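You operate a simulated robot arm through the tools that you are given. There is no shell and no other tool. Be economical: measure what you need, move in short steps, check, and stop when the job is done.

The job below is to be done with a simulated two-armed robot. You get a single attempt, and the scene is never put back.

Task
Stack the 45 small shoe from the wide ledge on top of the 41 small shoe. Then fetch the strap shoe with the largest size on its label from the narrow ledge and set it on the wide ledge. Then put the wooden block on the white tile. Then put one of the film scraps from the top of the wide table in the red crate. Then put the pink card on the top of the steel table. Then put the grey block on the top of the wide table away on the side table. Then take the white tape and put it on the blue card. The order counts. Set down upright: strap shoe.

It is judged by the outcome, as a careful person would: the job done as asked, and still so three seconds after it is handed in. It fails if anything else is knocked over, pushed out of place, dropped, spilled or broken.

Robot
Two 6-joint arms with fingered hands on one trunk, on a base that drives. Base frame: it is fixed to the floor where the robot stands at the start and does not move with it; the origin is under the middle of the robot, x ahead of it, y to its left, z up; the surface under the hand at the start is at about z = 0.75. Readings come in m, degrees, newtons and seconds.
The left shoulder is at the start at [0.05, 0.17, 0.985], the right one opposite. With the tool pointing down near the work surface each hand reaches from about 0.5 to 0.78 m from the robot's upright axis, wherever it stands, measured 20 degrees to its own side. Places, roughly: blue card [-6.5, -4.5, 0.5]; film scrap (9x6x2 cm) [-6.5, -4.7, 0.6]; grey block (7x5x5 cm) [-7.6, -4.7, 0.6]; pink card [-7, -4.5, 0.5]; red crate [-7, -3.75, 0.75]; side table [-1.1, -2.6, 0.7]; small shoe [0.75, 0.25, 0.75]; strap shoe [2, -1, 0.75]; top of the steel table [-6.5, -1.7, 0.8]; white tape (7x8x5 cm) [-6.5, -4.1, 0.6]; white tile [1.75, -5.25, 0.75]; wide ledge [0.7, 0.2, 0.8]; wooden block (7x5x5 cm) [1.6, -4.6, 0.8]. Payload 3.5 kg a hand.
The tool frame of a hand sits at the grasp point between the pads (the TCP): z along the fingers, y along the line on which they close. The tips reach 0.026 m beyond it. Largest opening 0.132 m; the body of the gripper starts 0.073 m behind the TCP. The gripper is a hand of 3 fingers: y runs from the thumb to the fingers, the wrist lies at [0, 0, -0.234] in the tool frame.
Orientation is told as [roll, pitch, yaw] about the base's x, y, z axes, in that order, counted from this pose: with the fingers straight down and closing along the base's y, the tool's x points along the base's -x, its y along +y and its z along -z.

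Tools
- The arms move only by the tool apply_moves. It takes "left_targets", "right_targets" or both (then of equal length, played together; a hand with none holds still); each is a list that holds one entry, the list of rows, each a list of 6 numbers: the shift along the base's x, y, z in m, then the turn, a rotation vector about the base's x, y, z in degrees. In form: [[[x, y, z, rx, ry, rz], ...]]. A call has 1 to 8 rows; each row is the pose to reach, as a shift and turn from the pose commanded when the call began. A row lasts 0.2 s, in which the tool goes at most 0.05 m and 8.6 degrees; a call with a longer step from one row to the next is refused whole. Where a pose cannot be reached the arm comes as near as it can. A force on the tool above 40 N (or 10 N above the force at the start of the call, whichever is more), or a blocked arm, ends the call early, and 0.2 s more pass. In this call time passes only in rows, and 0.2 s behind the last. The reply holds the time, the measured pose of the TCP, the force on the tool along the base axes, the opening and the grip force, in the units named above and with some noise, with the torque about the TCP (base axes, N m) and any sound that the robot's microphone picked up, and new pictures: "pictures" is both (left out), scene, wrist or none (wrist: the cameras of the hands that moved).
- Cameras (640 x 400 px; columns grow to the right, rows downward): "scene" is now at [0.0344, 0.0239, 1.5711]; the picture's right is [0.30, -0.95, 0.00], its down [-0.72, -0.22, -0.65] and it looks along [0.63, 0.19, -0.76] (base axes); focal length 295 px, centre (320, 200). "left" rides on the left gripper at [-0.062, 0.003, -0.092] in its tool frame; the picture's right is [-0.05, -1.00, 0.00], its down [0.83, -0.04, -0.56] and it looks along [0.55, -0.03, 0.83] (tool axes); focal length 230 px, centre (320, 200). "right" rides on the right gripper at [0.062, 0.003, -0.092] in its tool frame; the picture's right is [-0.05, 1.00, 0.00], its down [-0.83, -0.04, -0.56] and it looks along [-0.55, -0.03, 0.83] (tool axes); focal length 230 px, centre (320, 200). There is no depth. A picture from a camera that has moved, and an enlarged one, comes with that camera's place and axes in the base frame and with its lens.
- lift_body(by): slides the trunk up (or, below 0, down) by that many m; the arms and the scene camera ride with it, the base frame stays. It gives what a move gives, with no picture.
- base_move(legs): drives the robot by 1 to 6 legs, each [ahead, left, turn to the left] in m, m and degrees, along the robot's own axes; the way and the turn of a leg run together, so that a leg with both is an arc; at most 1.5 m and 180 degrees a leg. The arms and the cameras ride along, it lands a little off, and it stops where it bumps. It gives what a move gives, and a new picture of the scene camera.
- finger_targets(finger1, finger2, thumb_bend, hand): sets how far each is bent, from 0 (flat) to 1 (curled in); at 0.3 the hand is open as for a grip, at 0.7 the pads meet at the TCP. One left out holds its place. A second passes; each finger stops where it meets its share of the squeeze, and holds until it gets a number again. It is the only way to open and close the hand. It gives what a move gives, with no picture; readings hold the bend of each and the force on the fingers (four entries, about 0 where the hand has none), thumb and palm.
- turn_head(pan, tilt): turns the head with the scene camera to pan (to the left, within 86 degrees either way) and tilt (down, from -29 to 69), counted from straight ahead of the robot. It gives what a move gives, and a new picture of the scene camera.
- zoom(camera, box): a new picture of the part [left, top, right, bottom] of that camera's present view, enlarged. It takes no simulated time.
- finish_job(): hands the job in; it is judged then, once.

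Go step by step. Nothing tells you exact positions but the pictures and the camera data: compare them with the known pose of the tool, close in by small moves and look again before you grip or let go. The budget is 207 turns and 260 pictures, counting those below and the enlarged ones. Unless the task says otherwise, let go and move clear before handing in.

The tools are called after "Call:" as name(argument=value, ...) on one line, values as JSON. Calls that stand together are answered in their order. apply_moves: Moves the arms, as the interface text tells. Its arguments: {"type":"object","properties":{"left_targets":{"type":"array","items":{"type":"array","items":{"type":"array","items":{"type":"number"}}}},"right_targets":{"type":"array","items":{"type":"array","items":{"type":"array","items":{"type":"number"}}}},"pictures":{"type":"string","enum":["both","scene","wrist","none"]}},"required":[]} The other tools are called the same way: lift_body (by) slides the trunk up or down; finger_targets (finger1, finger2, thumb_bend, hand) moves the fingers one by one; base_move (legs) drives the base; turn_head (pan, tilt) turns the head that bears the scene camera; zoom (camera, box) takes an enlarged picture of a part of a camera's view; finish_job () hands the job in.

At the start:

```text
time_s: 0.0
left_eef_pos: [0.4122, 0.4249, 1.041]
left_tool_rot: [0.0, 0.1, 0.0]
left_contact_force: [-0.7, -0.3, -0.2]
left_ft_torque: [0.03, -0.02, -0.03]
left_finger_gap: 0.1317
left_grip_force: 0.0
left_shape: jaw
left_bend: [0.3, 0.3, 0.3]
left_finger forces: [0.1, 0.0, 0.0, 0.0, 0.1, 0.0]
right_eef_pos: [0.5575, 0.0196, 1.076]
right_tool_rot: [0.1, 0.0, 0.0]
right_contact_force: [0.5, 0.6, 0.1]
right_ft_torque: [0.0, -0.03, -0.03]
right_finger_gap: 0.1318
right_grip_force: 0.1
right_shape: jaw
right_bend: [0.3, 0.3, 0.3]
right_finger forces: [0.0, 0.0, 0.0, 0.0, 0.2, 0.0]
trunk travel left (down, up): [-0.6, 0.11]
robot x, y, heading: [-0.0016, 0.0002, -0.2]
head pan, tilt: [17.3, 49.1]
```

scene: 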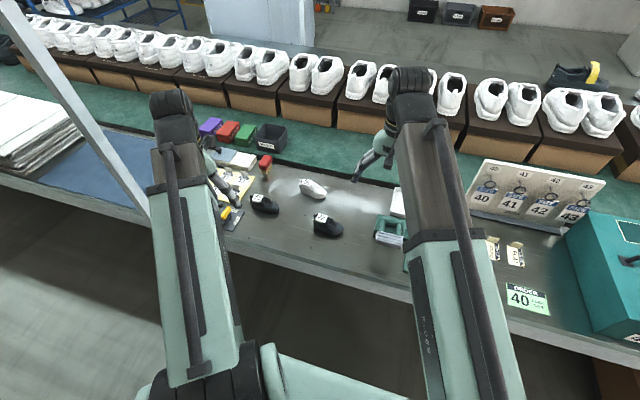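
right: 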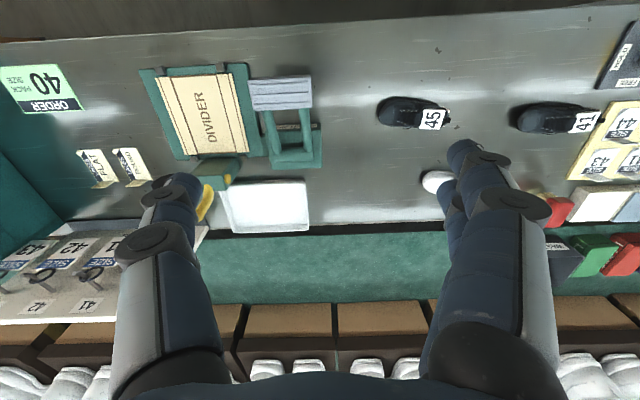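
left: 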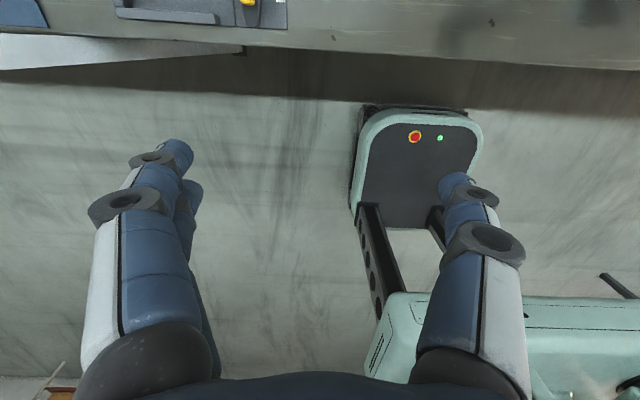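

I see two dark small shoes labelled 45 (about [0.59, 0.16]) and 41 (about [0.61, 0.39]), plus a white one, on the ledge. I will look closer at them first.

Call:
zoom(camera="scene", box=[180, 120, 420, 270])

Call:
zoom(camera="right", box=[360, 60, 640, 235])

```text
2.67 times, centred on (300, 195) of scene
camera zoom: at [0.0344, 0.0239, 1.5711], right [0.3, -0.95, 0.0], down [-0.72, -0.22, -0.65], along [0.63, 0.19, -0.76], focal length 786 px, centre (373, 213)
```

zoom: 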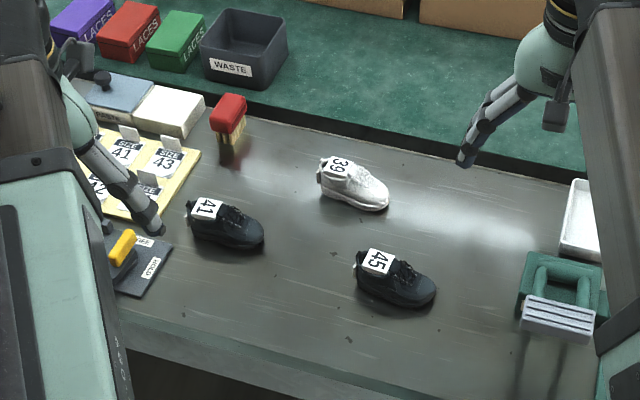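

```text
2.29 times, centred on (500, 148) of right
camera zoom: at [0.4976, 0.0229, 1.1687], right [0.05, 1.0, 0.0], down [0.83, -0.04, 0.56], along [0.55, -0.03, -0.83], focal length 526 px, centre (-91, 320)
```

zoom: 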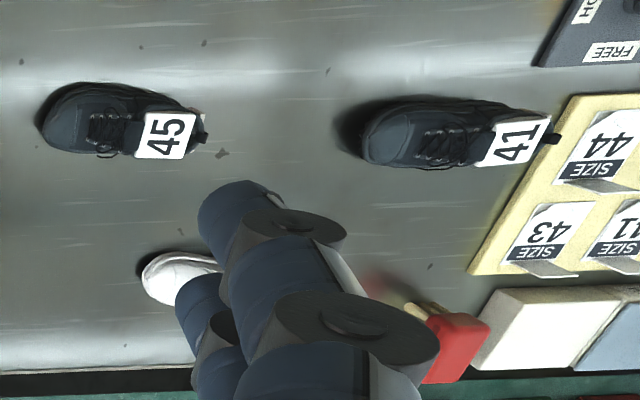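

Both scene and wrist views agree: 45 at about [0.595, 0.16], 41 at about [0.615, 0.40], both lying along y. I move the right hand aside and bring the left hand over 45 while turning it.

Call:
apply_moves(left_targets=[[[0.022, -0.03, 0, 0, 0, -8.5], [0.044, -0.06, 0, 0, 0, -17], [0.066, -0.09, 0, 0, 0, -25.5], [0.088, -0.12, 0, 0, 0, -34], [0.11, -0.15, 0, 0, 0, -42.5], [0.132, -0.18, 0, 0, 0, -51], [0.154, -0.21, 0, 0, 0, -59.5], [0.176, -0.23, 0, 0, 0, -68]]], right_targets=[[[0, -0.04, 0, 0, 0, 0], [0, -0.08, 0, 0, 0, 0], [0, -0.12, 0, 0, 0, 0], [0, -0.16, 0, 0, 0, 0], [0, -0.2, 0, 0, 0, 0], [0, -0.24, 0, 0, 0, 0], [0, -0.28, 0, 0, 0, 0], [0, -0.31, 0, 0, 0, 0]]], pictures="none")

Call:
apply_moves(left_targets=[[[0, -0.02, -0.02, 0, 0, -8], [0.005, -0.03, -0.05, 0, 0, -16], [0.005, -0.035, -0.08, 0, 0, -22]]])

```text
time_s: 1.8
left_eef_pos: [0.5895, 0.1925, 1.0422]
left_tool_rot: [-0.1, 0.0, -68.1]
left_contact_force: [-0.9, -0.1, -0.2]
left_ft_torque: [0.0, 0.0, 0.0]
left_finger_gap: 0.1317
left_grip_force: 0.1
left_shape: jaw
left_bend: [0.3, 0.3, 0.3]
left_finger forces: [0.1, 0.0, 0.1, 0.0, 0.1, 0.0]
right_eef_pos: [0.5568, -0.2889, 1.0757]
right_tool_rot: [0.1, -0.1, 0.0]
right_contact_force: [0.7, -0.4, 0.4]
right_ft_torque: [0.01, -0.02, 0.0]
right_finger_gap: 0.1319
right_grip_force: 0.1
right_shape: jaw
right_bend: [0.3, 0.3, 0.3]
right_finger forces: [0.0, 0.0, 0.1, 0.0, 0.1, 0.0]
trunk travel left (down, up): [-0.6, 0.11]
robot x, y, heading: [-0.0, -0.0019, -0.4]
head pan, tilt: [17.3, 49.1]
```

```text
time_s: 2.6
left_eef_pos: [0.5922, 0.1618, 0.9618]
left_tool_rot: [-0.1, -0.1, -90.0]
left_contact_force: [0.0, 0.3, -0.2]
left_ft_torque: [0.02, 0.0, 0.0]
left_finger_gap: 0.1321
left_grip_force: 0.1
left_shape: jaw
left_bend: [0.3, 0.3, 0.3]
left_finger forces: [0.1, 0.0, 0.1, 0.0, 0.0, 0.0]
right_eef_pos: [0.5559, -0.2877, 1.0758]
right_tool_rot: [0.0, -0.1, 0.0]
right_contact_force: [-0.1, 0.4, 0.3]
right_ft_torque: [0.02, 0.02, -0.03]
right_finger_gap: 0.1316
right_grip_force: 0.1
right_shape: jaw
right_bend: [0.3, 0.3, 0.3]
right_finger forces: [0.1, 0.0, 0.0, 0.0, 0.0, 0.1]
trunk travel left (down, up): [-0.6, 0.11]
robot x, y, heading: [0.0022, 0.001, -0.1]
head pan, tilt: [17.3, 49.1]
camera scene: at [0.0345, 0.0238, 1.5712], right [0.3, -0.95, 0.0], down [-0.72, -0.22, -0.65], along [0.62, 0.19, -0.76], focal length 295 px, centre (320, 200)
camera left: at [0.596, 0.1002, 1.0521], right [-1.0, -0.05, 0.0], down [-0.04, 0.83, 0.56], along [-0.03, 0.55, -0.83], focal length 230 px, centre (320, 200)
```

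scene: 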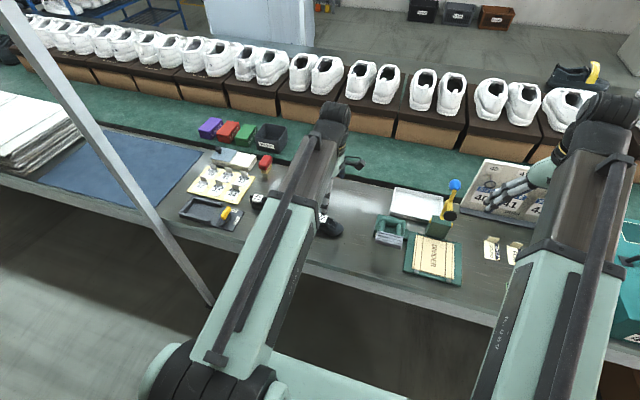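
left: 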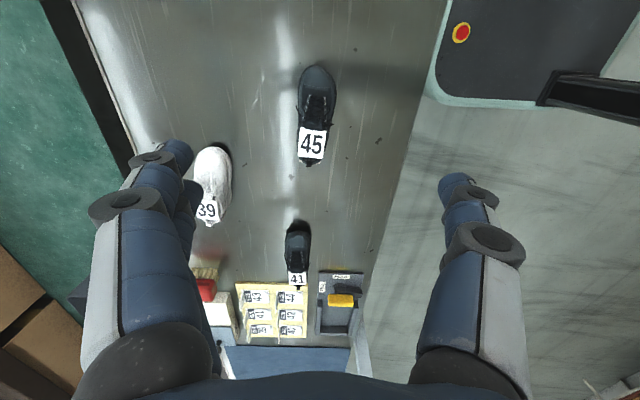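

The wrist view shows 45 centred below at about [0.60, 0.17]. I descend to grip height.

Call:
apply_moves(left_targets=[[[0.004, 0.005, -0.04, 0, 0, 0], [0.008, 0.01, -0.08, 0, 0, 0], [0.008, 0.012, -0.12, 0, 0, 0], [0.008, 0.012, -0.15, 0, 0, 0], [0.008, 0.012, -0.176, 0, 0, 0]]], pictures="wrist")

```text
time_s: 3.8
left_eef_pos: [0.6003, 0.1739, 0.782]
left_tool_rot: [0.0, -0.1, -90.0]
left_contact_force: [0.3, 0.2, -0.1]
left_ft_torque: [0.01, -0.02, -0.02]
left_finger_gap: 0.1317
left_grip_force: 0.1
left_shape: jaw
left_bend: [0.3, 0.3, 0.3]
left_finger forces: [0.0, 0.1, 0.0, 0.1, 0.0, 0.0]
right_eef_pos: [0.5552, -0.2884, 1.0755]
right_tool_rot: [0.0, -0.1, 0.0]
right_contact_force: [-0.1, 0.5, -0.4]
right_ft_torque: [-0.02, -0.04, 0.02]
right_finger_gap: 0.1319
right_grip_force: 0.0
right_shape: jaw
right_bend: [0.3, 0.3, 0.3]
right_finger forces: [0.0, 0.0, 0.0, 0.0, 0.0, 0.0]
trunk travel left (down, up): [-0.6, 0.11]
robot x, y, heading: [0.0005, 0.0018, -0.2]
head pan, tilt: [17.3, 49.1]
camera left: at [0.6027, 0.1123, 0.8743], right [-1.0, -0.05, 0.0], down [-0.04, 0.83, 0.56], along [-0.03, 0.55, -0.83], focal length 230 px, centre (320, 200)
```

left: 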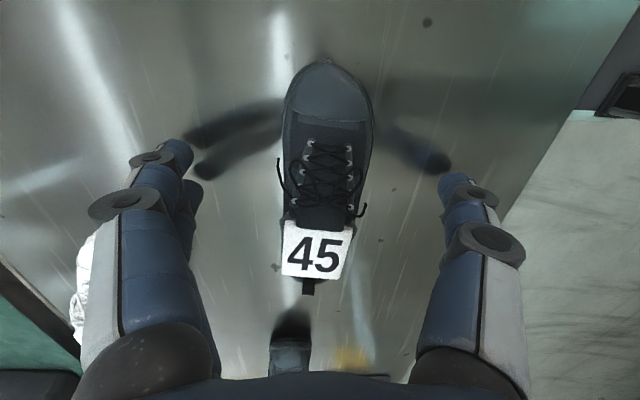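

The shoe is centred between the fingers, so I close.

Call:
finger_targets(hand="left", finger1=0.7, finger2=0.7, thumb_bend=0.7)

Call:
apply_moves(left_targets=[[[0, 0, 0.04, 0, 0, 0], [0, 0, 0.08, 0, 0, 0], [0, 0, 0.12, 0, 0, 0]]], pictures="both")

```text
time_s: 4.8
left_eef_pos: [0.6002, 0.1734, 0.7836]
left_tool_rot: [0.0, -0.1, -90.0]
left_contact_force: [0.2, -0.1, -0.2]
left_ft_torque: [0.0, 0.03, 0.0]
left_finger_gap: 0.0401
left_grip_force: 16.6
left_shape: fingers
left_bend: [0.6, 0.59, 0.62]
left_finger forces: [8.0, 8.6, 0.1, 0.1, 16.6, 0.1]
right_eef_pos: [0.5556, -0.2892, 1.0755]
right_tool_rot: [0.0, 0.0, 0.0]
right_contact_force: [-0.1, -0.4, 0.1]
right_ft_torque: [0.0, 0.04, -0.03]
right_finger_gap: 0.132
right_grip_force: 0.1
right_shape: jaw
right_bend: [0.3, 0.3, 0.3]
right_finger forces: [0.1, 0.0, 0.0, 0.0, 0.0, 0.0]
trunk travel left (down, up): [-0.6, 0.11]
robot x, y, heading: [0.0032, -0.0017, 0.2]
head pan, tilt: [17.3, 49.1]
```

```text
time_s: 5.6
left_eef_pos: [0.6021, 0.1733, 0.9079]
left_tool_rot: [0.0, 0.0, -90.1]
left_contact_force: [0.2, 0.9, -1.3]
left_ft_torque: [-0.01, 0.02, 0.01]
left_finger_gap: 0.0401
left_grip_force: 16.7
left_shape: fingers
left_bend: [0.6, 0.59, 0.62]
left_finger forces: [7.9, 8.6, 0.1, 0.1, 16.6, 0.1]
right_eef_pos: [0.5552, -0.2889, 1.0761]
right_tool_rot: [0.0, 0.0, 0.0]
right_contact_force: [-0.2, 0.6, 0.7]
right_ft_torque: [-0.01, 0.01, 0.0]
right_finger_gap: 0.1318
right_grip_force: 0.1
right_shape: jaw
right_bend: [0.3, 0.3, 0.3]
right_finger forces: [0.0, 0.1, 0.0, 0.0, 0.0, 0.1]
trunk travel left (down, up): [-0.6, 0.11]
robot x, y, heading: [-0.002, -0.0064, 0.0]
head pan, tilt: [17.3, 49.1]
camera scene: at [0.0343, 0.0238, 1.5711], right [0.3, -0.95, 0.0], down [-0.72, -0.22, -0.65], along [0.63, 0.19, -0.76], focal length 295 px, centre (320, 200)
camera left: at [0.6039, 0.1108, 0.9991], right [-1.0, -0.05, 0.0], down [-0.04, 0.83, 0.56], along [-0.03, 0.55, -0.83], focal length 230 px, centre (320, 200)
```

scene: 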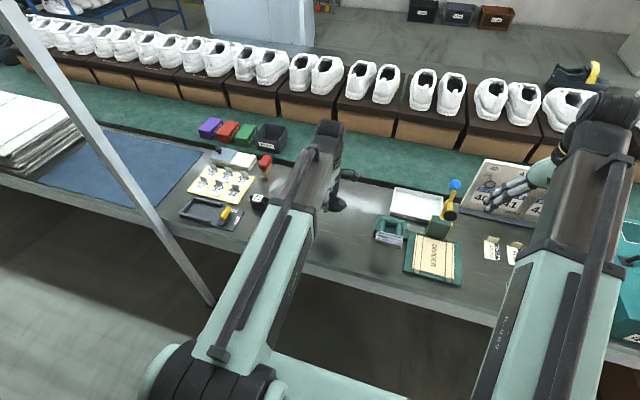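
left: 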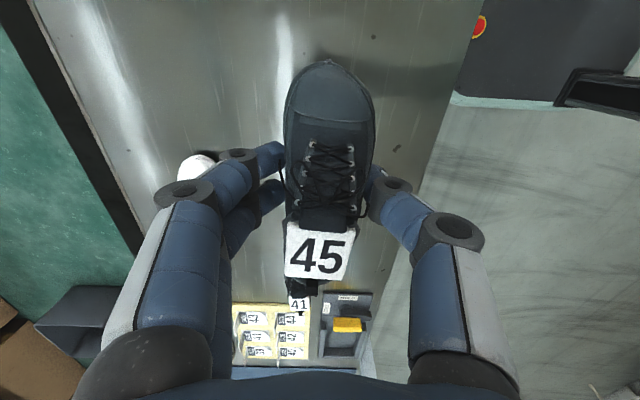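

The 45 shoe is held. I carry it over 41 (about 0.24 m further in +y), aligning its slight twist, and bring the right camera back to check.

Call:
apply_moves(left_targets=[[[0.002, 0.03, 0, 0, 0, 1], [0.004, 0.06, 0, 0, 0, 2], [0.006, 0.09, 0, 0, 0, 3], [0.008, 0.12, 0, 0, 0, 4], [0.01, 0.15, 0, 0, 0, 4], [0.012, 0.18, 0, 0, 0, 4], [0.015, 0.21, -0.01, 0, 0, 4], [0.017, 0.24, -0.03, 0, 0, 4]]], right_targets=[[[0, 0.04, 0, 0, 0, 0], [0, 0.08, 0, 0, 0, 0], [0, 0.12, 0, 0, 0, 0], [0, 0.16, 0, 0, 0, 0], [0, 0.2, 0, 0, 0, 0], [0, 0.24, 0, 0, 0, 0], [0, 0.28, 0, 0, 0, 0], [0, 0.32, 0, 0, 0, 0]]], pictures="both")

```text
time_s: 7.4
left_eef_pos: [0.6198, 0.4143, 0.8756]
left_tool_rot: [0.1, 0.0, -86.0]
left_contact_force: [0.2, 0.8, -0.5]
left_ft_torque: [-0.03, -0.02, 0.03]
left_finger_gap: 0.0398
left_grip_force: 16.3
left_shape: fingers
left_bend: [0.6, 0.59, 0.62]
left_finger forces: [7.9, 8.6, 0.1, 0.0, 16.2, 0.0]
right_eef_pos: [0.5585, 0.0298, 1.0734]
right_tool_rot: [0.1, 0.0, -0.1]
right_contact_force: [0.3, 0.0, 0.3]
right_ft_torque: [-0.01, 0.0, 0.01]
right_finger_gap: 0.1319
right_grip_force: 0.1
right_shape: jaw
right_bend: [0.3, 0.3, 0.3]
right_finger forces: [0.0, 0.1, 0.0, 0.0, 0.1, 0.0]
trunk travel left (down, up): [-0.6, 0.11]
robot x, y, heading: [0.0027, -0.0013, 0.0]
head pan, tilt: [17.3, 49.1]
camera scene: at [0.0347, 0.0246, 1.5711], right [0.3, -0.95, 0.0], down [-0.72, -0.22, -0.65], along [0.62, 0.19, -0.76], focal length 295 px, centre (320, 200)
camera right: at [0.4978, 0.0329, 1.1648], right [0.05, 1.0, 0.0], down [0.83, -0.04, 0.56], along [0.55, -0.03, -0.83], focal length 230 px, centre (320, 200)
camera left: at [0.6264, 0.3522, 0.9665], right [-0.99, -0.12, 0.0], down [-0.1, 0.83, 0.55], along [-0.07, 0.55, -0.83], focal length 230 px, centre (320, 200)
```

scene: 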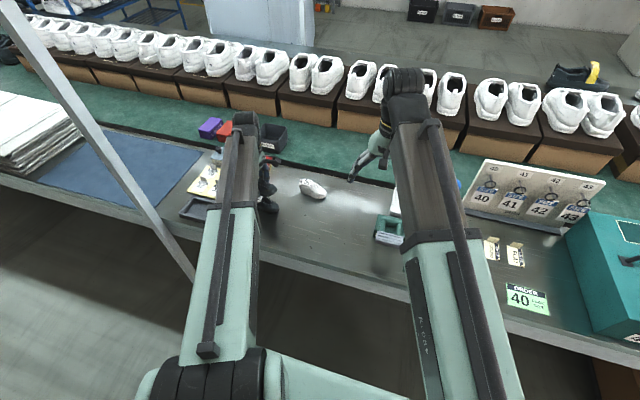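
right: 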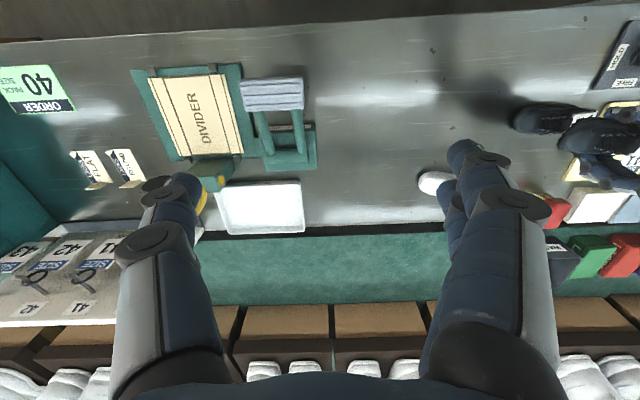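
left: 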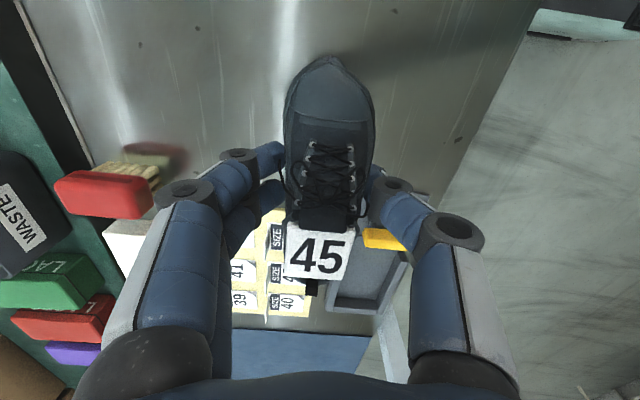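

Call:
zoom(camera="right", box=[480, 70, 640, 170])

Call:
zoom(camera="scene", box=[220, 140, 340, 215])

```text
4.00 times, centred on (560, 120) of right
camera zoom: at [0.4978, 0.0329, 1.1648], right [0.05, 1.0, 0.0], down [0.83, -0.04, 0.56], along [0.55, -0.03, -0.83], focal length 920 px, centre (-640, 520)
```

zoom: 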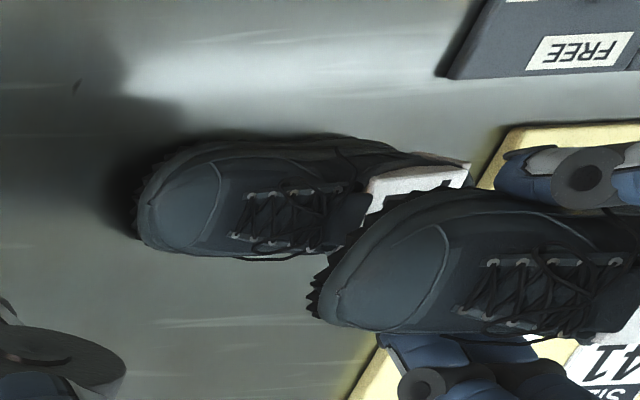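

```text
5.33 times, centred on (280, 178) of scene
camera zoom: at [0.0347, 0.0246, 1.5711], right [0.3, -0.95, 0.0], down [-0.72, -0.22, -0.65], along [0.62, 0.19, -0.76], focal length 1572 px, centre (533, 320)
```

zoom: 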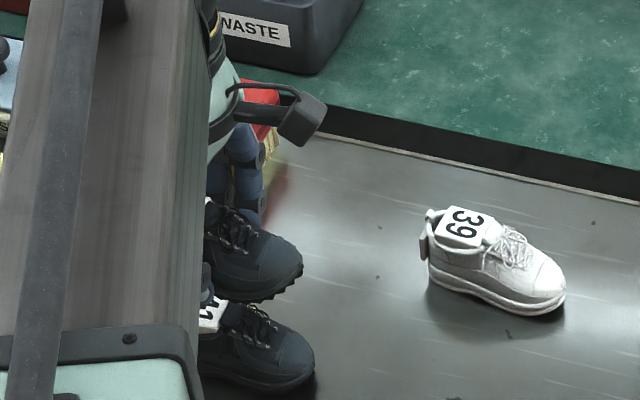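

The 45 shoe is aligned over 41 within some millimetres. I lower slowly until contact.

Call:
apply_moves(left_targets=[[[0, 0.004, -0.01, 0, 0, 0], [0, 0.005, -0.02, 0, 0, 0], [0, 0.005, -0.027, 0, 0, 0], [0, 0.005, -0.032, 0, 0, 0], [0, 0.005, -0.037, 0, 0, 0], [0, 0.005, -0.042, 0, 0, 0], [0, 0.005, -0.047, 0, 0, 0]]], pictures="none")

Call:
zoom(camera="right", box=[480, 70, 640, 170])

Call:
zoom(camera="scene", box=[220, 140, 340, 215])

```text
time_s: 9.0
left_eef_pos: [0.6195, 0.4178, 0.8311]
left_tool_rot: [0.2, 0.1, -86.0]
left_contact_force: [0.8, 2.5, 23.0]
left_ft_torque: [0.07, 0.07, 0.0]
left_finger_gap: 0.0398
left_grip_force: 20.0
left_shape: fingers
left_bend: [0.61, 0.6, 0.64]
left_finger forces: [10.4, 10.5, 0.1, 0.0, 19.5, 0.0]
right_eef_pos: [0.5573, 0.0282, 1.0727]
right_tool_rot: [0.0, 0.0, 0.0]
right_contact_force: [0.9, -1.0, -0.1]
right_ft_torque: [0.0, -0.02, 0.02]
right_finger_gap: 0.1319
right_grip_force: 0.0
right_shape: jaw
right_bend: [0.3, 0.3, 0.3]
right_finger forces: [0.0, 0.0, 0.1, 0.1, 0.0, 0.1]
trunk travel left (down, up): [-0.6, 0.11]
robot x, y, heading: [0.0006, 0.0009, 0.1]
head pan, tilt: [17.3, 49.1]
```

```text
4.00 times, centred on (560, 120) of right
camera zoom: at [0.4962, 0.0314, 1.1661], right [0.05, 1.0, 0.0], down [0.83, -0.04, 0.56], along [0.56, -0.03, -0.83], focal length 920 px, centre (-640, 520)
```

zoom: 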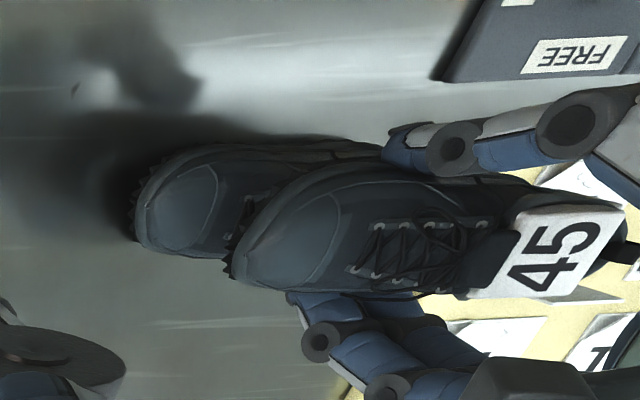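

```text
5.33 times, centred on (280, 178) of scene
camera zoom: at [0.0326, 0.0229, 1.5717], right [0.3, -0.95, 0.0], down [-0.72, -0.22, -0.66], along [0.63, 0.2, -0.76], focal length 1572 px, centre (533, 320)
```

zoom: 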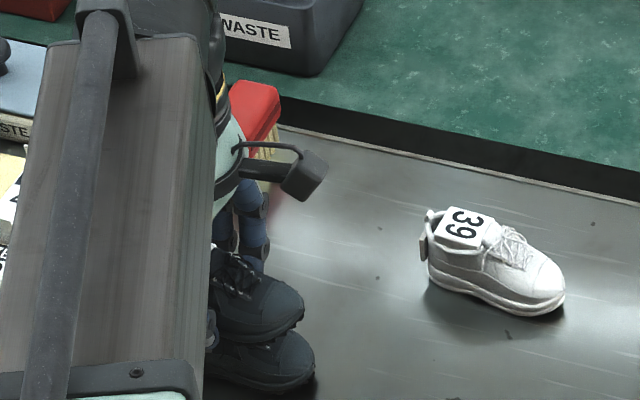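

Contact made, with 45 sitting about 8 mm too far in +x. I lift slightly, shift back, lower again.

Call:
apply_moves(left_targets=[[[0, 0, 0.008, 0, 0, 0], [-0.004, 0, 0.009, 0, 0, -1], [-0.007, 0, 0.009, 0, 0, -1], [-0.007, 0, 0.005, 0, 0, -1], [-0.007, 0, 0.001, 0, 0, -1]]], pictures="none")

Call:
zoom(camera="right", box=[480, 70, 640, 170])

```text
time_s: 10.2
left_eef_pos: [0.6121, 0.4176, 0.8314]
left_tool_rot: [0.1, 0.1, -87.0]
left_contact_force: [0.3, -0.5, 18.5]
left_ft_torque: [0.04, -0.2, -0.01]
left_finger_gap: 0.0399
left_grip_force: 24.4
left_shape: fingers
left_bend: [0.61, 0.61, 0.63]
left_finger forces: [11.1, 18.5, 0.1, 0.0, 18.9, 0.1]
right_eef_pos: [0.557, 0.0285, 1.0741]
right_tool_rot: [0.0, -0.1, 0.0]
right_contact_force: [0.5, -0.2, 0.7]
right_ft_torque: [0.01, 0.0, 0.02]
right_finger_gap: 0.132
right_grip_force: 0.1
right_shape: jaw
right_bend: [0.3, 0.3, 0.3]
right_finger forces: [0.0, 0.1, 0.1, 0.1, 0.1, 0.0]
trunk travel left (down, up): [-0.6, 0.11]
robot x, y, heading: [0.004, -0.0001, 0.1]
head pan, tilt: [17.3, 49.1]
```

```text
4.00 times, centred on (560, 120) of right
camera zoom: at [0.4964, 0.0313, 1.1659], right [0.05, 1.0, 0.0], down [0.83, -0.04, 0.56], along [0.56, -0.03, -0.83], focal length 920 px, centre (-640, 520)
```

zoom: 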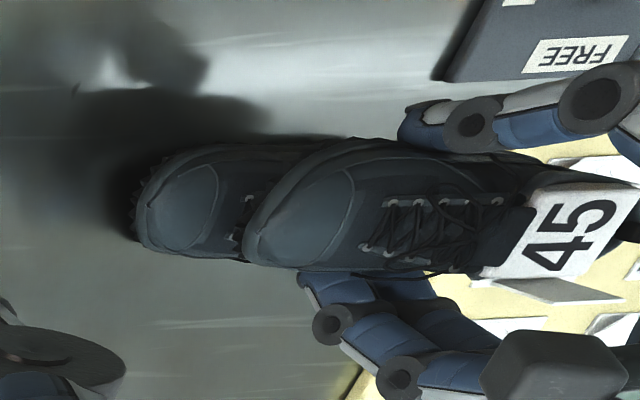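

Aligned now. I ease up slightly and open.

Call:
apply_moves(left_targets=[[[0, 0, 0.002, 0, 0, 0]]], pictures="none")

Call:
finger_targets(hand="left", finger1=0.53, finger2=0.53, thumb_bend=0.55)

Call:
zoom(camera="right", box=[480, 70, 640, 170])

```text
time_s: 10.6
left_eef_pos: [0.6124, 0.4184, 0.8322]
left_tool_rot: [0.1, 0.0, -87.1]
left_contact_force: [2.1, -0.2, 10.9]
left_ft_torque: [0.05, -0.13, 0.0]
left_finger_gap: 0.04
left_grip_force: 21.8
left_shape: fingers
left_bend: [0.61, 0.61, 0.63]
left_finger forces: [9.8, 15.4, 0.0, 0.0, 17.5, 0.0]
right_eef_pos: [0.5574, 0.0293, 1.0722]
right_tool_rot: [0.0, -0.1, 0.0]
right_contact_force: [-0.4, -0.2, -0.4]
right_ft_torque: [0.03, -0.03, -0.02]
right_finger_gap: 0.1319
right_grip_force: 0.0
right_shape: jaw
right_bend: [0.3, 0.3, 0.3]
right_finger forces: [0.1, 0.0, 0.0, 0.1, 0.0, 0.0]
trunk travel left (down, up): [-0.6, 0.11]
robot x, y, heading: [-0.0034, 0.0023, -0.0]
head pan, tilt: [17.3, 49.1]
```

```text
time_s: 11.6
left_eef_pos: [0.6115, 0.4172, 0.8319]
left_tool_rot: [0.1, 0.1, -87.0]
left_contact_force: [1.5, 0.7, 14.1]
left_ft_torque: [-0.04, -0.62, 0.02]
left_finger_gap: 0.0552
left_grip_force: 7.6
left_shape: fingers
left_bend: [0.54, 0.52, 0.55]
left_finger forces: [10.6, 3.9, 0.0, 0.0, 0.0, 0.0]
right_eef_pos: [0.5581, 0.0284, 1.0715]
right_tool_rot: [0.0, 0.0, 0.0]
right_contact_force: [-1.1, -0.9, -0.3]
right_ft_torque: [-0.02, -0.03, 0.04]
right_finger_gap: 0.1319
right_grip_force: 0.0
right_shape: jaw
right_bend: [0.3, 0.3, 0.3]
right_finger forces: [0.0, 0.0, 0.0, 0.1, 0.1, 0.1]
trunk travel left (down, up): [-0.6, 0.11]
robot x, y, heading: [0.0004, 0.0013, 0.1]
head pan, tilt: [17.3, 49.1]
```

```text
4.00 times, centred on (560, 120) of right
camera zoom: at [0.4967, 0.0316, 1.1654], right [0.05, 1.0, 0.0], down [0.83, -0.04, 0.56], along [0.56, -0.03, -0.83], focal length 920 px, centre (-640, 520)
```

zoom: 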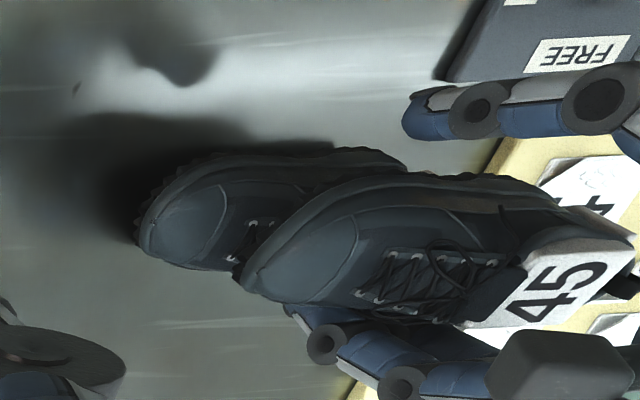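

The fingertips press on 41's side and tilt both shoes. I grip again and lift 45 off, to re-grip it higher.

Call:
finger_targets(hand="left", finger1=0.7, finger2=0.7, thumb_bend=0.7)

Call:
zoom(camera="right", box=[480, 70, 640, 170])

```text
time_s: 12.6
left_eef_pos: [0.6123, 0.4175, 0.8331]
left_tool_rot: [0.0, 0.0, -87.0]
left_contact_force: [2.9, 0.8, 12.0]
left_ft_torque: [0.03, -0.47, -0.02]
left_finger_gap: 0.0404
left_grip_force: 22.0
left_shape: fingers
left_bend: [0.62, 0.61, 0.62]
left_finger forces: [12.9, 15.7, 0.0, 0.0, 15.9, 0.0]
right_eef_pos: [0.5578, 0.0289, 1.0729]
right_tool_rot: [0.1, 0.0, 0.0]
right_contact_force: [-0.3, 0.3, 0.6]
right_ft_torque: [0.01, -0.03, 0.02]
right_finger_gap: 0.1319
right_grip_force: 0.1
right_shape: jaw
right_bend: [0.3, 0.3, 0.3]
right_finger forces: [0.0, 0.0, 0.0, 0.0, 0.1, 0.0]
trunk travel left (down, up): [-0.6, 0.11]
robot x, y, heading: [0.003, 0.0005, 0.0]
head pan, tilt: [17.3, 49.1]
```

```text
4.00 times, centred on (560, 120) of right
camera zoom: at [0.497, 0.0315, 1.1652], right [0.05, 1.0, 0.0], down [0.83, -0.04, 0.56], along [0.55, -0.03, -0.83], focal length 920 px, centre (-640, 520)
```

zoom: 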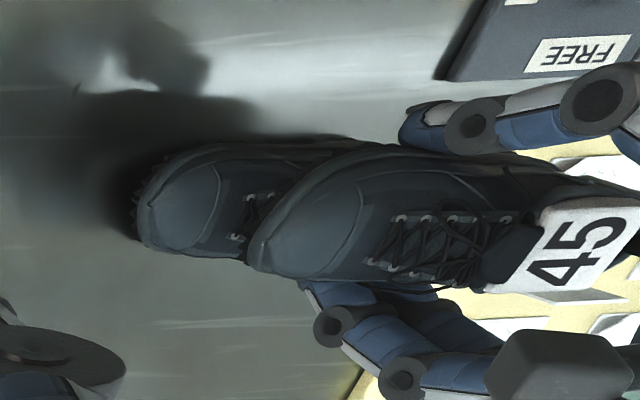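

Re-gripped; lifting and carrying 45 back to its old free spot.

Call:
apply_moves(left_targets=[[[0, 0, 0.015, 0, 0, 0], [0, 0, 0.04, 0, 0, 0], [0, 0, 0.06, 0, 0, 0], [-0.005, -0.04, 0.06, 0, 0, -1], [-0.01, -0.08, 0.06, 0, 0, -2], [-0.012, -0.12, 0.06, 0, 0, -3], [-0.012, -0.16, 0.06, 0, 0, -3], [-0.012, -0.2, 0.05, 0, 0, -3]]], pictures="both")

Call:
zoom(camera="right", box=[380, 60, 640, 222])

```text
time_s: 14.4
left_eef_pos: [0.6022, 0.2152, 0.8827]
left_tool_rot: [0.0, 0.0, -89.9]
left_contact_force: [-0.1, 0.0, -1.6]
left_ft_torque: [0.0, 0.0, 0.0]
left_finger_gap: 0.0401
left_grip_force: 16.1
left_shape: fingers
left_bend: [0.61, 0.61, 0.62]
left_finger forces: [8.3, 8.7, 0.0, 0.1, 16.8, 0.0]
right_eef_pos: [0.5583, 0.0294, 1.0722]
right_tool_rot: [0.0, 0.0, -0.1]
right_contact_force: [0.5, 0.3, 0.1]
right_ft_torque: [0.01, 0.03, 0.01]
right_finger_gap: 0.1318
right_grip_force: 0.2
right_shape: jaw
right_bend: [0.3, 0.3, 0.3]
right_finger forces: [0.0, 0.0, 0.0, 0.1, 0.0, 0.1]
trunk travel left (down, up): [-0.6, 0.11]
robot x, y, heading: [0.0035, -0.0001, -0.2]
head pan, tilt: [17.3, 49.1]
camera scene: at [0.0346, 0.0236, 1.5711], right [0.3, -0.95, 0.0], down [-0.72, -0.22, -0.65], along [0.62, 0.19, -0.76], focal length 295 px, centre (320, 200)
camera left: at [0.6042, 0.1551, 0.9744], right [-1.0, -0.05, 0.0], down [-0.04, 0.83, 0.56], along [-0.03, 0.55, -0.83], focal length 230 px, centre (320, 200)
```

scene: 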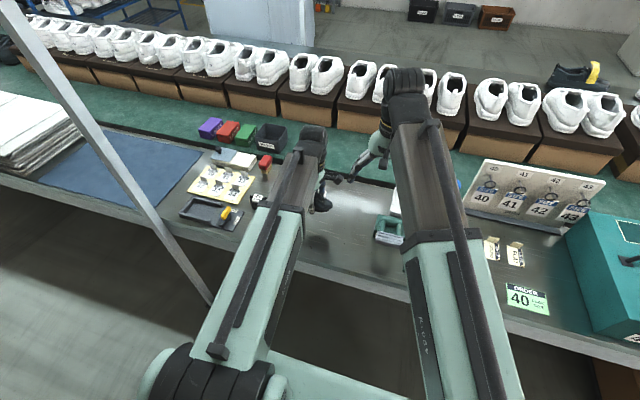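
left: 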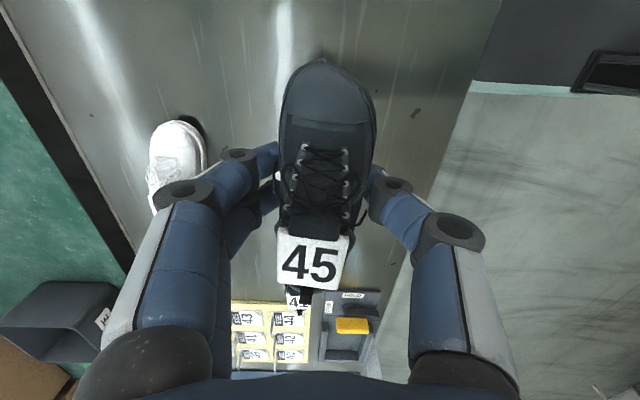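

```text
2.46 times, centred on (510, 141) of right
camera zoom: at [0.4976, 0.0319, 1.1649], right [0.05, 1.0, 0.0], down [0.83, -0.04, 0.56], along [0.55, -0.03, -0.83], focal length 566 px, centre (-148, 345)
```

zoom: 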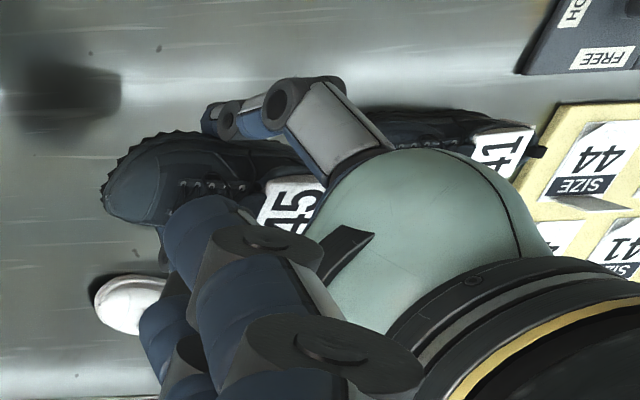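

41 stands properly again. I set 45 down at the old spot to re-grip it higher.

Call:
apply_moves(left_targets=[[[0, -0.025, -0.03, 0, 0, 0], [0, -0.03, -0.06, 0, 0, 0], [0, -0.03, -0.085, 0, 0, 0], [0, -0.03, -0.093, 0, 0, 0], [0, -0.03, -0.098, 0, 0, 0], [0, -0.03, -0.101, 0, 0, 0]]], pictures="none")

```text
time_s: 15.8
left_eef_pos: [0.5994, 0.1855, 0.7817]
left_tool_rot: [0.1, 0.0, -90.0]
left_contact_force: [0.6, 2.1, 10.1]
left_ft_torque: [0.1, 0.05, -0.03]
left_finger_gap: 0.04
left_grip_force: 22.7
left_shape: fingers
left_bend: [0.61, 0.61, 0.63]
left_finger forces: [9.3, 13.0, 0.0, 0.0, 23.3, 0.0]
right_eef_pos: [0.5581, 0.0303, 1.0725]
right_tool_rot: [0.1, 0.0, 0.0]
right_contact_force: [-0.3, -0.4, -0.7]
right_ft_torque: [0.02, 0.02, 0.01]
right_finger_gap: 0.1321
right_grip_force: 0.0
right_shape: jaw
right_bend: [0.3, 0.3, 0.3]
right_finger forces: [0.0, 0.0, 0.0, 0.0, 0.0, 0.0]
trunk travel left (down, up): [-0.6, 0.11]
robot x, y, heading: [0.0006, 0.0013, 0.0]
head pan, tilt: [17.3, 49.1]
```

Call:
finger_targets(hand="left", finger1=0.42, finger2=0.42, thumb_bend=0.42)

Call:
apply_moves(left_targets=[[[0, 0, 0.008, 0, 0, 0], [0, 0, 0.015, 0, 0, 0]]], pictures="wrist")

Call:
finger_targets(hand="left", finger1=0.7, finger2=0.7, thumb_bend=0.7)

Call:
zoom(camera="left", box=[160, 0, 480, 400])

```text
time_s: 16.8
left_eef_pos: [0.5981, 0.1858, 0.7811]
left_tool_rot: [0.2, 0.0, -90.0]
left_contact_force: [0.7, -1.2, 16.0]
left_ft_torque: [-0.06, 0.22, 0.0]
left_finger_gap: 0.0933
left_grip_force: 8.2
left_shape: fingers
left_bend: [0.43, 0.43, 0.42]
left_finger forces: [3.2, 3.0, 0.1, 0.1, 10.5, 0.0]
right_eef_pos: [0.5578, 0.0282, 1.0735]
right_tool_rot: [0.0, -0.1, -0.1]
right_contact_force: [-0.2, 0.1, -1.2]
right_ft_torque: [0.0, 0.01, 0.01]
right_finger_gap: 0.132
right_grip_force: 0.1
right_shape: jaw
right_bend: [0.3, 0.3, 0.3]
right_finger forces: [0.1, 0.0, 0.1, 0.1, 0.1, 0.0]
trunk travel left (down, up): [-0.6, 0.11]
robot x, y, heading: [-0.0004, -0.0016, 0.1]
head pan, tilt: [17.3, 49.1]
```

```text
time_s: 17.4
left_eef_pos: [0.5996, 0.1853, 0.7939]
left_tool_rot: [-0.1, 0.0, -90.0]
left_contact_force: [-1.1, -1.0, -0.3]
left_ft_torque: [0.02, -0.02, 0.02]
left_finger_gap: 0.0945
left_grip_force: 0.0
left_shape: fingers
left_bend: [0.42, 0.42, 0.42]
left_finger forces: [0.0, 0.0, 0.0, 0.0, 0.1, 0.0]
right_eef_pos: [0.5592, 0.0288, 1.0717]
right_tool_rot: [0.0, 0.1, 0.0]
right_contact_force: [1.6, -0.5, 0.0]
right_ft_torque: [0.0, 0.03, 0.03]
right_finger_gap: 0.1321
right_grip_force: 0.0
right_shape: jaw
right_bend: [0.3, 0.3, 0.3]
right_finger forces: [0.1, 0.0, 0.0, 0.1, 0.0, 0.1]
trunk travel left (down, up): [-0.6, 0.11]
robot x, y, heading: [-0.0013, 0.0019, 0.1]
head pan, tilt: [17.3, 49.1]
camera left: at [0.6023, 0.1248, 0.8856], right [-1.0, -0.05, 0.0], down [-0.04, 0.83, 0.56], along [-0.03, 0.55, -0.83], focal length 230 px, centre (320, 200)
```

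left: 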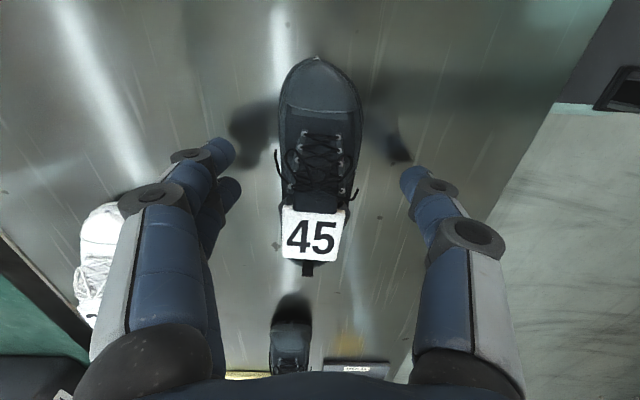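

```text
time_s: 18.4
left_eef_pos: [0.5999, 0.1872, 0.7942]
left_tool_rot: [0.0, -0.1, -90.0]
left_contact_force: [-0.4, -0.4, 0.0]
left_ft_torque: [-0.01, 0.0, -0.01]
left_finger_gap: 0.0403
left_grip_force: 16.5
left_shape: fingers
left_bend: [0.6, 0.59, 0.62]
left_finger forces: [8.0, 8.4, 0.1, 0.0, 16.6, 0.0]
right_eef_pos: [0.5586, 0.0295, 1.0714]
right_tool_rot: [0.1, 0.0, 0.1]
right_contact_force: [-0.1, -0.2, 0.0]
right_ft_torque: [0.01, 0.03, 0.04]
right_finger_gap: 0.1317
right_grip_force: 0.0
right_shape: jaw
right_bend: [0.3, 0.3, 0.3]
right_finger forces: [0.0, 0.0, 0.0, 0.0, 0.1, 0.1]
trunk travel left (down, up): [-0.6, 0.11]
robot x, y, heading: [-0.0022, -0.0001, -0.2]
head pan, tilt: [17.3, 49.1]
```

```text
1.00 times, centred on (320, 200) of left (not enlarged: the box is as wide or as high as the picture)
camera zoom: at [0.6023, 0.1247, 0.8859], right [-1.0, -0.05, 0.0], down [-0.04, 0.83, 0.56], along [-0.03, 0.55, -0.83], focal length 230 px, centre (320, 200)
```

zoom: 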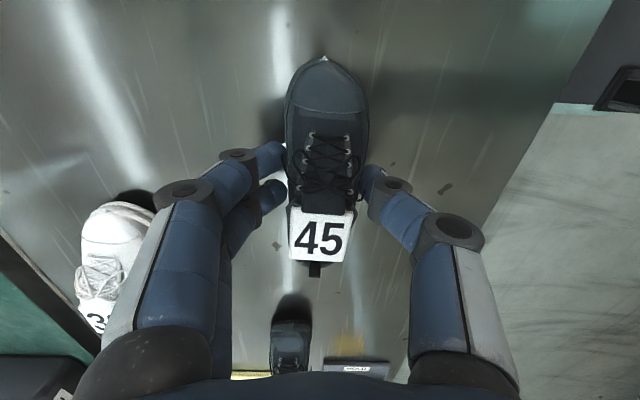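

Clean, straight grip, 12 mm higher. I carry it back above 41.

Call:
apply_moves(left_targets=[[[0, 0, 0.04, 0, 0, 0], [0, 0, 0.085, 0, 0, 0], [0.004, 0.04, 0.1, 0, 0, 1], [0.008, 0.08, 0.1, 0, 0, 2], [0.012, 0.12, 0.1, 0, 0, 2], [0.014, 0.16, 0.1, 0, 0, 2], [0.016, 0.2, 0.1, 0, 0, 2], [0.016, 0.23, 0.094, 0, 0, 2]]], pictures="none")

Call:
zoom(camera="right", box=[480, 70, 640, 170])

Call:
zoom(camera="scene", box=[220, 140, 340, 215])

```text
time_s: 20.2
left_eef_pos: [0.6135, 0.4164, 0.8872]
left_tool_rot: [0.0, 0.0, -87.9]
left_contact_force: [0.1, -0.2, -1.1]
left_ft_torque: [0.0, -0.07, 0.01]
left_finger_gap: 0.0403
left_grip_force: 16.2
left_shape: fingers
left_bend: [0.6, 0.59, 0.62]
left_finger forces: [8.1, 8.4, 0.1, 0.0, 16.3, 0.0]
right_eef_pos: [0.5583, 0.0273, 1.0717]
right_tool_rot: [0.0, 0.0, 0.0]
right_contact_force: [0.0, 0.0, -0.3]
right_ft_torque: [-0.02, -0.01, 0.02]
right_finger_gap: 0.1318
right_grip_force: 0.0
right_shape: jaw
right_bend: [0.3, 0.3, 0.3]
right_finger forces: [0.0, 0.0, 0.1, 0.0, 0.0, 0.1]
trunk travel left (down, up): [-0.6, 0.11]
robot x, y, heading: [-0.0007, 0.0047, 0.1]
head pan, tilt: [17.3, 49.1]
```

```text
4.00 times, centred on (560, 120) of right
camera zoom: at [0.4975, 0.0322, 1.1649], right [0.05, 1.0, 0.0], down [0.83, -0.04, 0.56], along [0.55, -0.03, -0.83], focal length 920 px, centre (-640, 520)
```

zoom: 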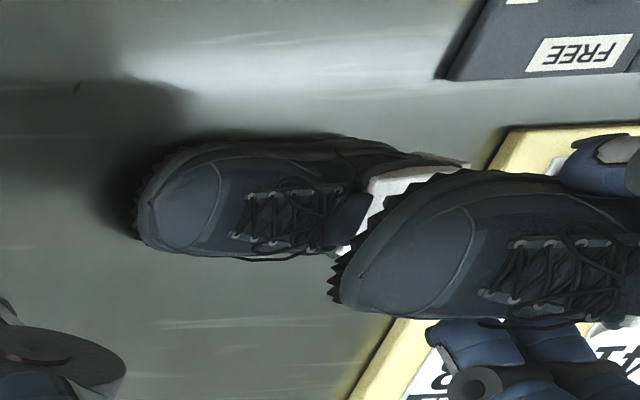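

```text
5.33 times, centred on (280, 178) of scene
camera zoom: at [0.0345, 0.0241, 1.5711], right [0.3, -0.95, 0.0], down [-0.72, -0.22, -0.65], along [0.63, 0.19, -0.76], focal length 1572 px, centre (533, 320)
```

zoom: 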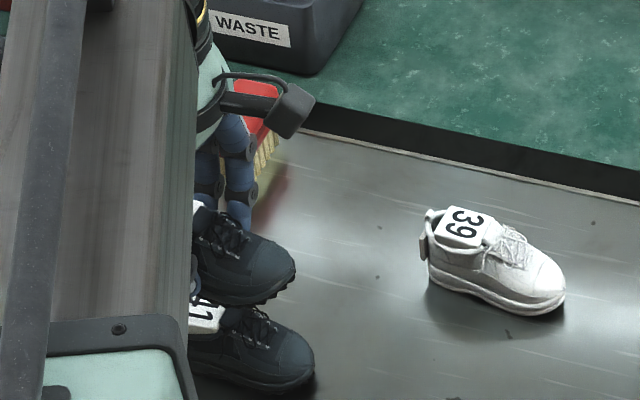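

45 should go about 6 mm to +x; then I lower it gently to first contact.

Call:
apply_moves(left_targets=[[[0.004, 0, -0.012, 0, 0, 0], [0.006, 0.002, -0.024, 0, 0, 0], [0.006, 0.002, -0.03, 0, 0, 0], [0.006, 0.002, -0.034, 0, 0, 0], [0.006, 0.002, -0.038, 0, 0, 0], [0.006, 0.002, -0.041, 0, 0, 0]]], pictures="none")

Call:
zoom(camera="right", box=[480, 70, 640, 170])

```text
time_s: 21.6
left_eef_pos: [0.6212, 0.4196, 0.8468]
left_tool_rot: [0.0, 0.0, -88.0]
left_contact_force: [0.3, 0.0, -1.0]
left_ft_torque: [-0.01, 0.05, 0.02]
left_finger_gap: 0.0404
left_grip_force: 16.6
left_shape: fingers
left_bend: [0.6, 0.59, 0.62]
left_finger forces: [8.1, 8.4, 0.0, 0.1, 16.2, 0.1]
right_eef_pos: [0.5592, 0.0283, 1.0715]
right_tool_rot: [0.0, 0.0, -0.1]
right_contact_force: [0.4, -0.8, 0.4]
right_ft_torque: [-0.03, 0.02, 0.01]
right_finger_gap: 0.1318
right_grip_force: 0.1
right_shape: jaw
right_bend: [0.3, 0.3, 0.3]
right_finger forces: [0.1, 0.1, 0.0, 0.0, 0.1, 0.0]
trunk travel left (down, up): [-0.6, 0.11]
robot x, y, heading: [0.0, -0.0004, 0.3]
head pan, tilt: [17.3, 49.1]
```

```text
4.00 times, centred on (560, 120) of right
camera zoom: at [0.4975, 0.0321, 1.1649], right [0.05, 1.0, 0.0], down [0.83, -0.04, 0.56], along [0.55, -0.03, -0.83], focal length 920 px, centre (-640, 520)
```

zoom: 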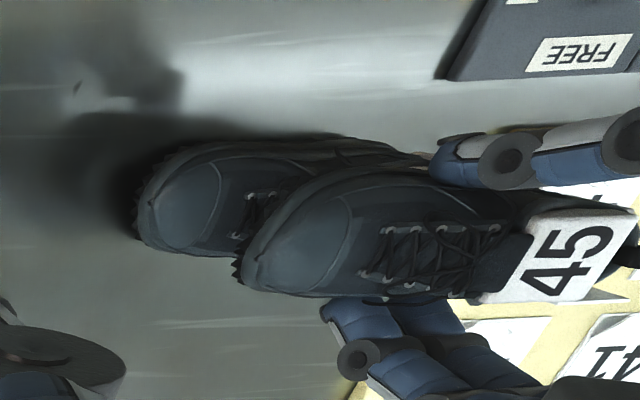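

Call:
apply_moves(left_targets=[[[0, 0, -0.0015, 0, 0, 0], [0, 0, -0.003, 0, 0, 0]]], pictures="none")

```text
time_s: 22.2
left_eef_pos: [0.6213, 0.4191, 0.8446]
left_tool_rot: [0.1, 0.0, -88.0]
left_contact_force: [-0.1, -1.1, 2.1]
left_ft_torque: [-0.02, 0.06, 0.03]
left_finger_gap: 0.0401
left_grip_force: 17.2
left_shape: fingers
left_bend: [0.6, 0.59, 0.63]
left_finger forces: [8.6, 8.8, 0.1, 0.0, 16.9, 0.0]
right_eef_pos: [0.5591, 0.0289, 1.0721]
right_tool_rot: [0.0, -0.1, 0.0]
right_contact_force: [-0.9, -0.3, 0.2]
right_ft_torque: [0.01, -0.02, 0.0]
right_finger_gap: 0.1318
right_grip_force: 0.1
right_shape: jaw
right_bend: [0.3, 0.3, 0.3]
right_finger forces: [0.0, 0.0, 0.1, 0.1, 0.0, 0.0]
trunk travel left (down, up): [-0.6, 0.11]
robot x, y, heading: [-0.0006, 0.0027, 0.1]
head pan, tilt: [17.3, 49.1]
```

Light contact (about 3 N change). I open just a little and look.

Call:
finger_targets(hand="left", finger1=0.55, finger2=0.54, thumb_bend=0.57)

Call:
zoom(camera="right", box=[480, 70, 640, 170])

Call:
zoom(camera="scene", box=[220, 140, 340, 215])

```text
time_s: 23.2
left_eef_pos: [0.6216, 0.4201, 0.8445]
left_tool_rot: [0.0, 0.0, -88.0]
left_contact_force: [-0.2, 0.6, -0.4]
left_ft_torque: [0.0, 0.02, -0.01]
left_finger_gap: 0.049
left_grip_force: 0.0
left_shape: fingers
left_bend: [0.55, 0.54, 0.56]
left_finger forces: [0.1, 0.0, 0.0, 0.0, 0.0, 0.0]
right_eef_pos: [0.5593, 0.0289, 1.0716]
right_tool_rot: [0.0, 0.0, 0.0]
right_contact_force: [0.4, -0.4, -0.4]
right_ft_torque: [0.0, -0.01, -0.01]
right_finger_gap: 0.1318
right_grip_force: 0.1
right_shape: jaw
right_bend: [0.3, 0.3, 0.3]
right_finger forces: [0.1, 0.0, 0.0, 0.1, 0.0, 0.0]
trunk travel left (down, up): [-0.6, 0.11]
robot x, y, heading: [-0.0016, 0.0025, -0.0]
head pan, tilt: [17.3, 49.1]
```

```text
4.00 times, centred on (560, 120) of right
camera zoom: at [0.4975, 0.0321, 1.1649], right [0.05, 1.0, 0.0], down [0.83, -0.04, 0.56], along [0.55, -0.03, -0.83], focal length 920 px, centre (-640, 520)
```

zoom: 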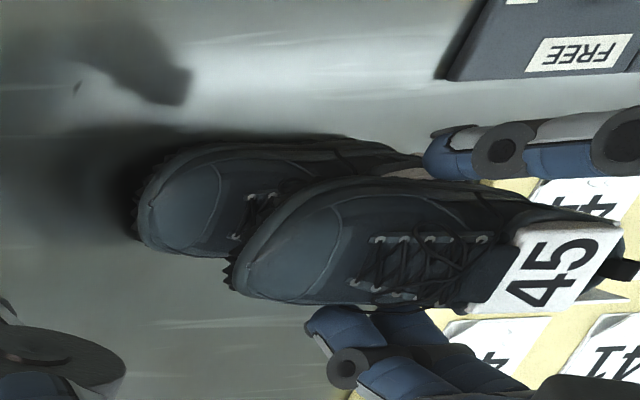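

```text
5.33 times, centred on (280, 178) of scene
camera zoom: at [0.0344, 0.0239, 1.5711], right [0.3, -0.95, 0.0], down [-0.72, -0.22, -0.65], along [0.63, 0.19, -0.76], focal length 1572 px, centre (533, 320)
```

zoom: 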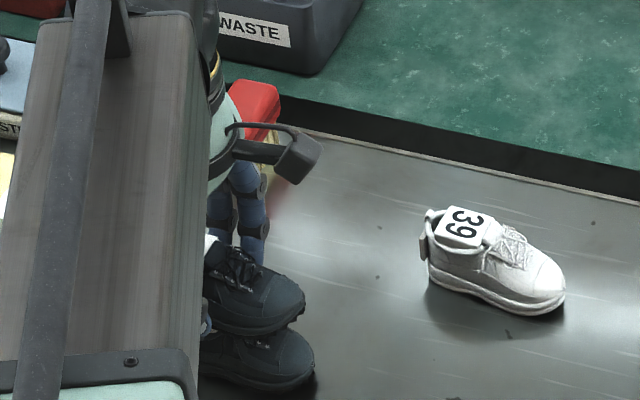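

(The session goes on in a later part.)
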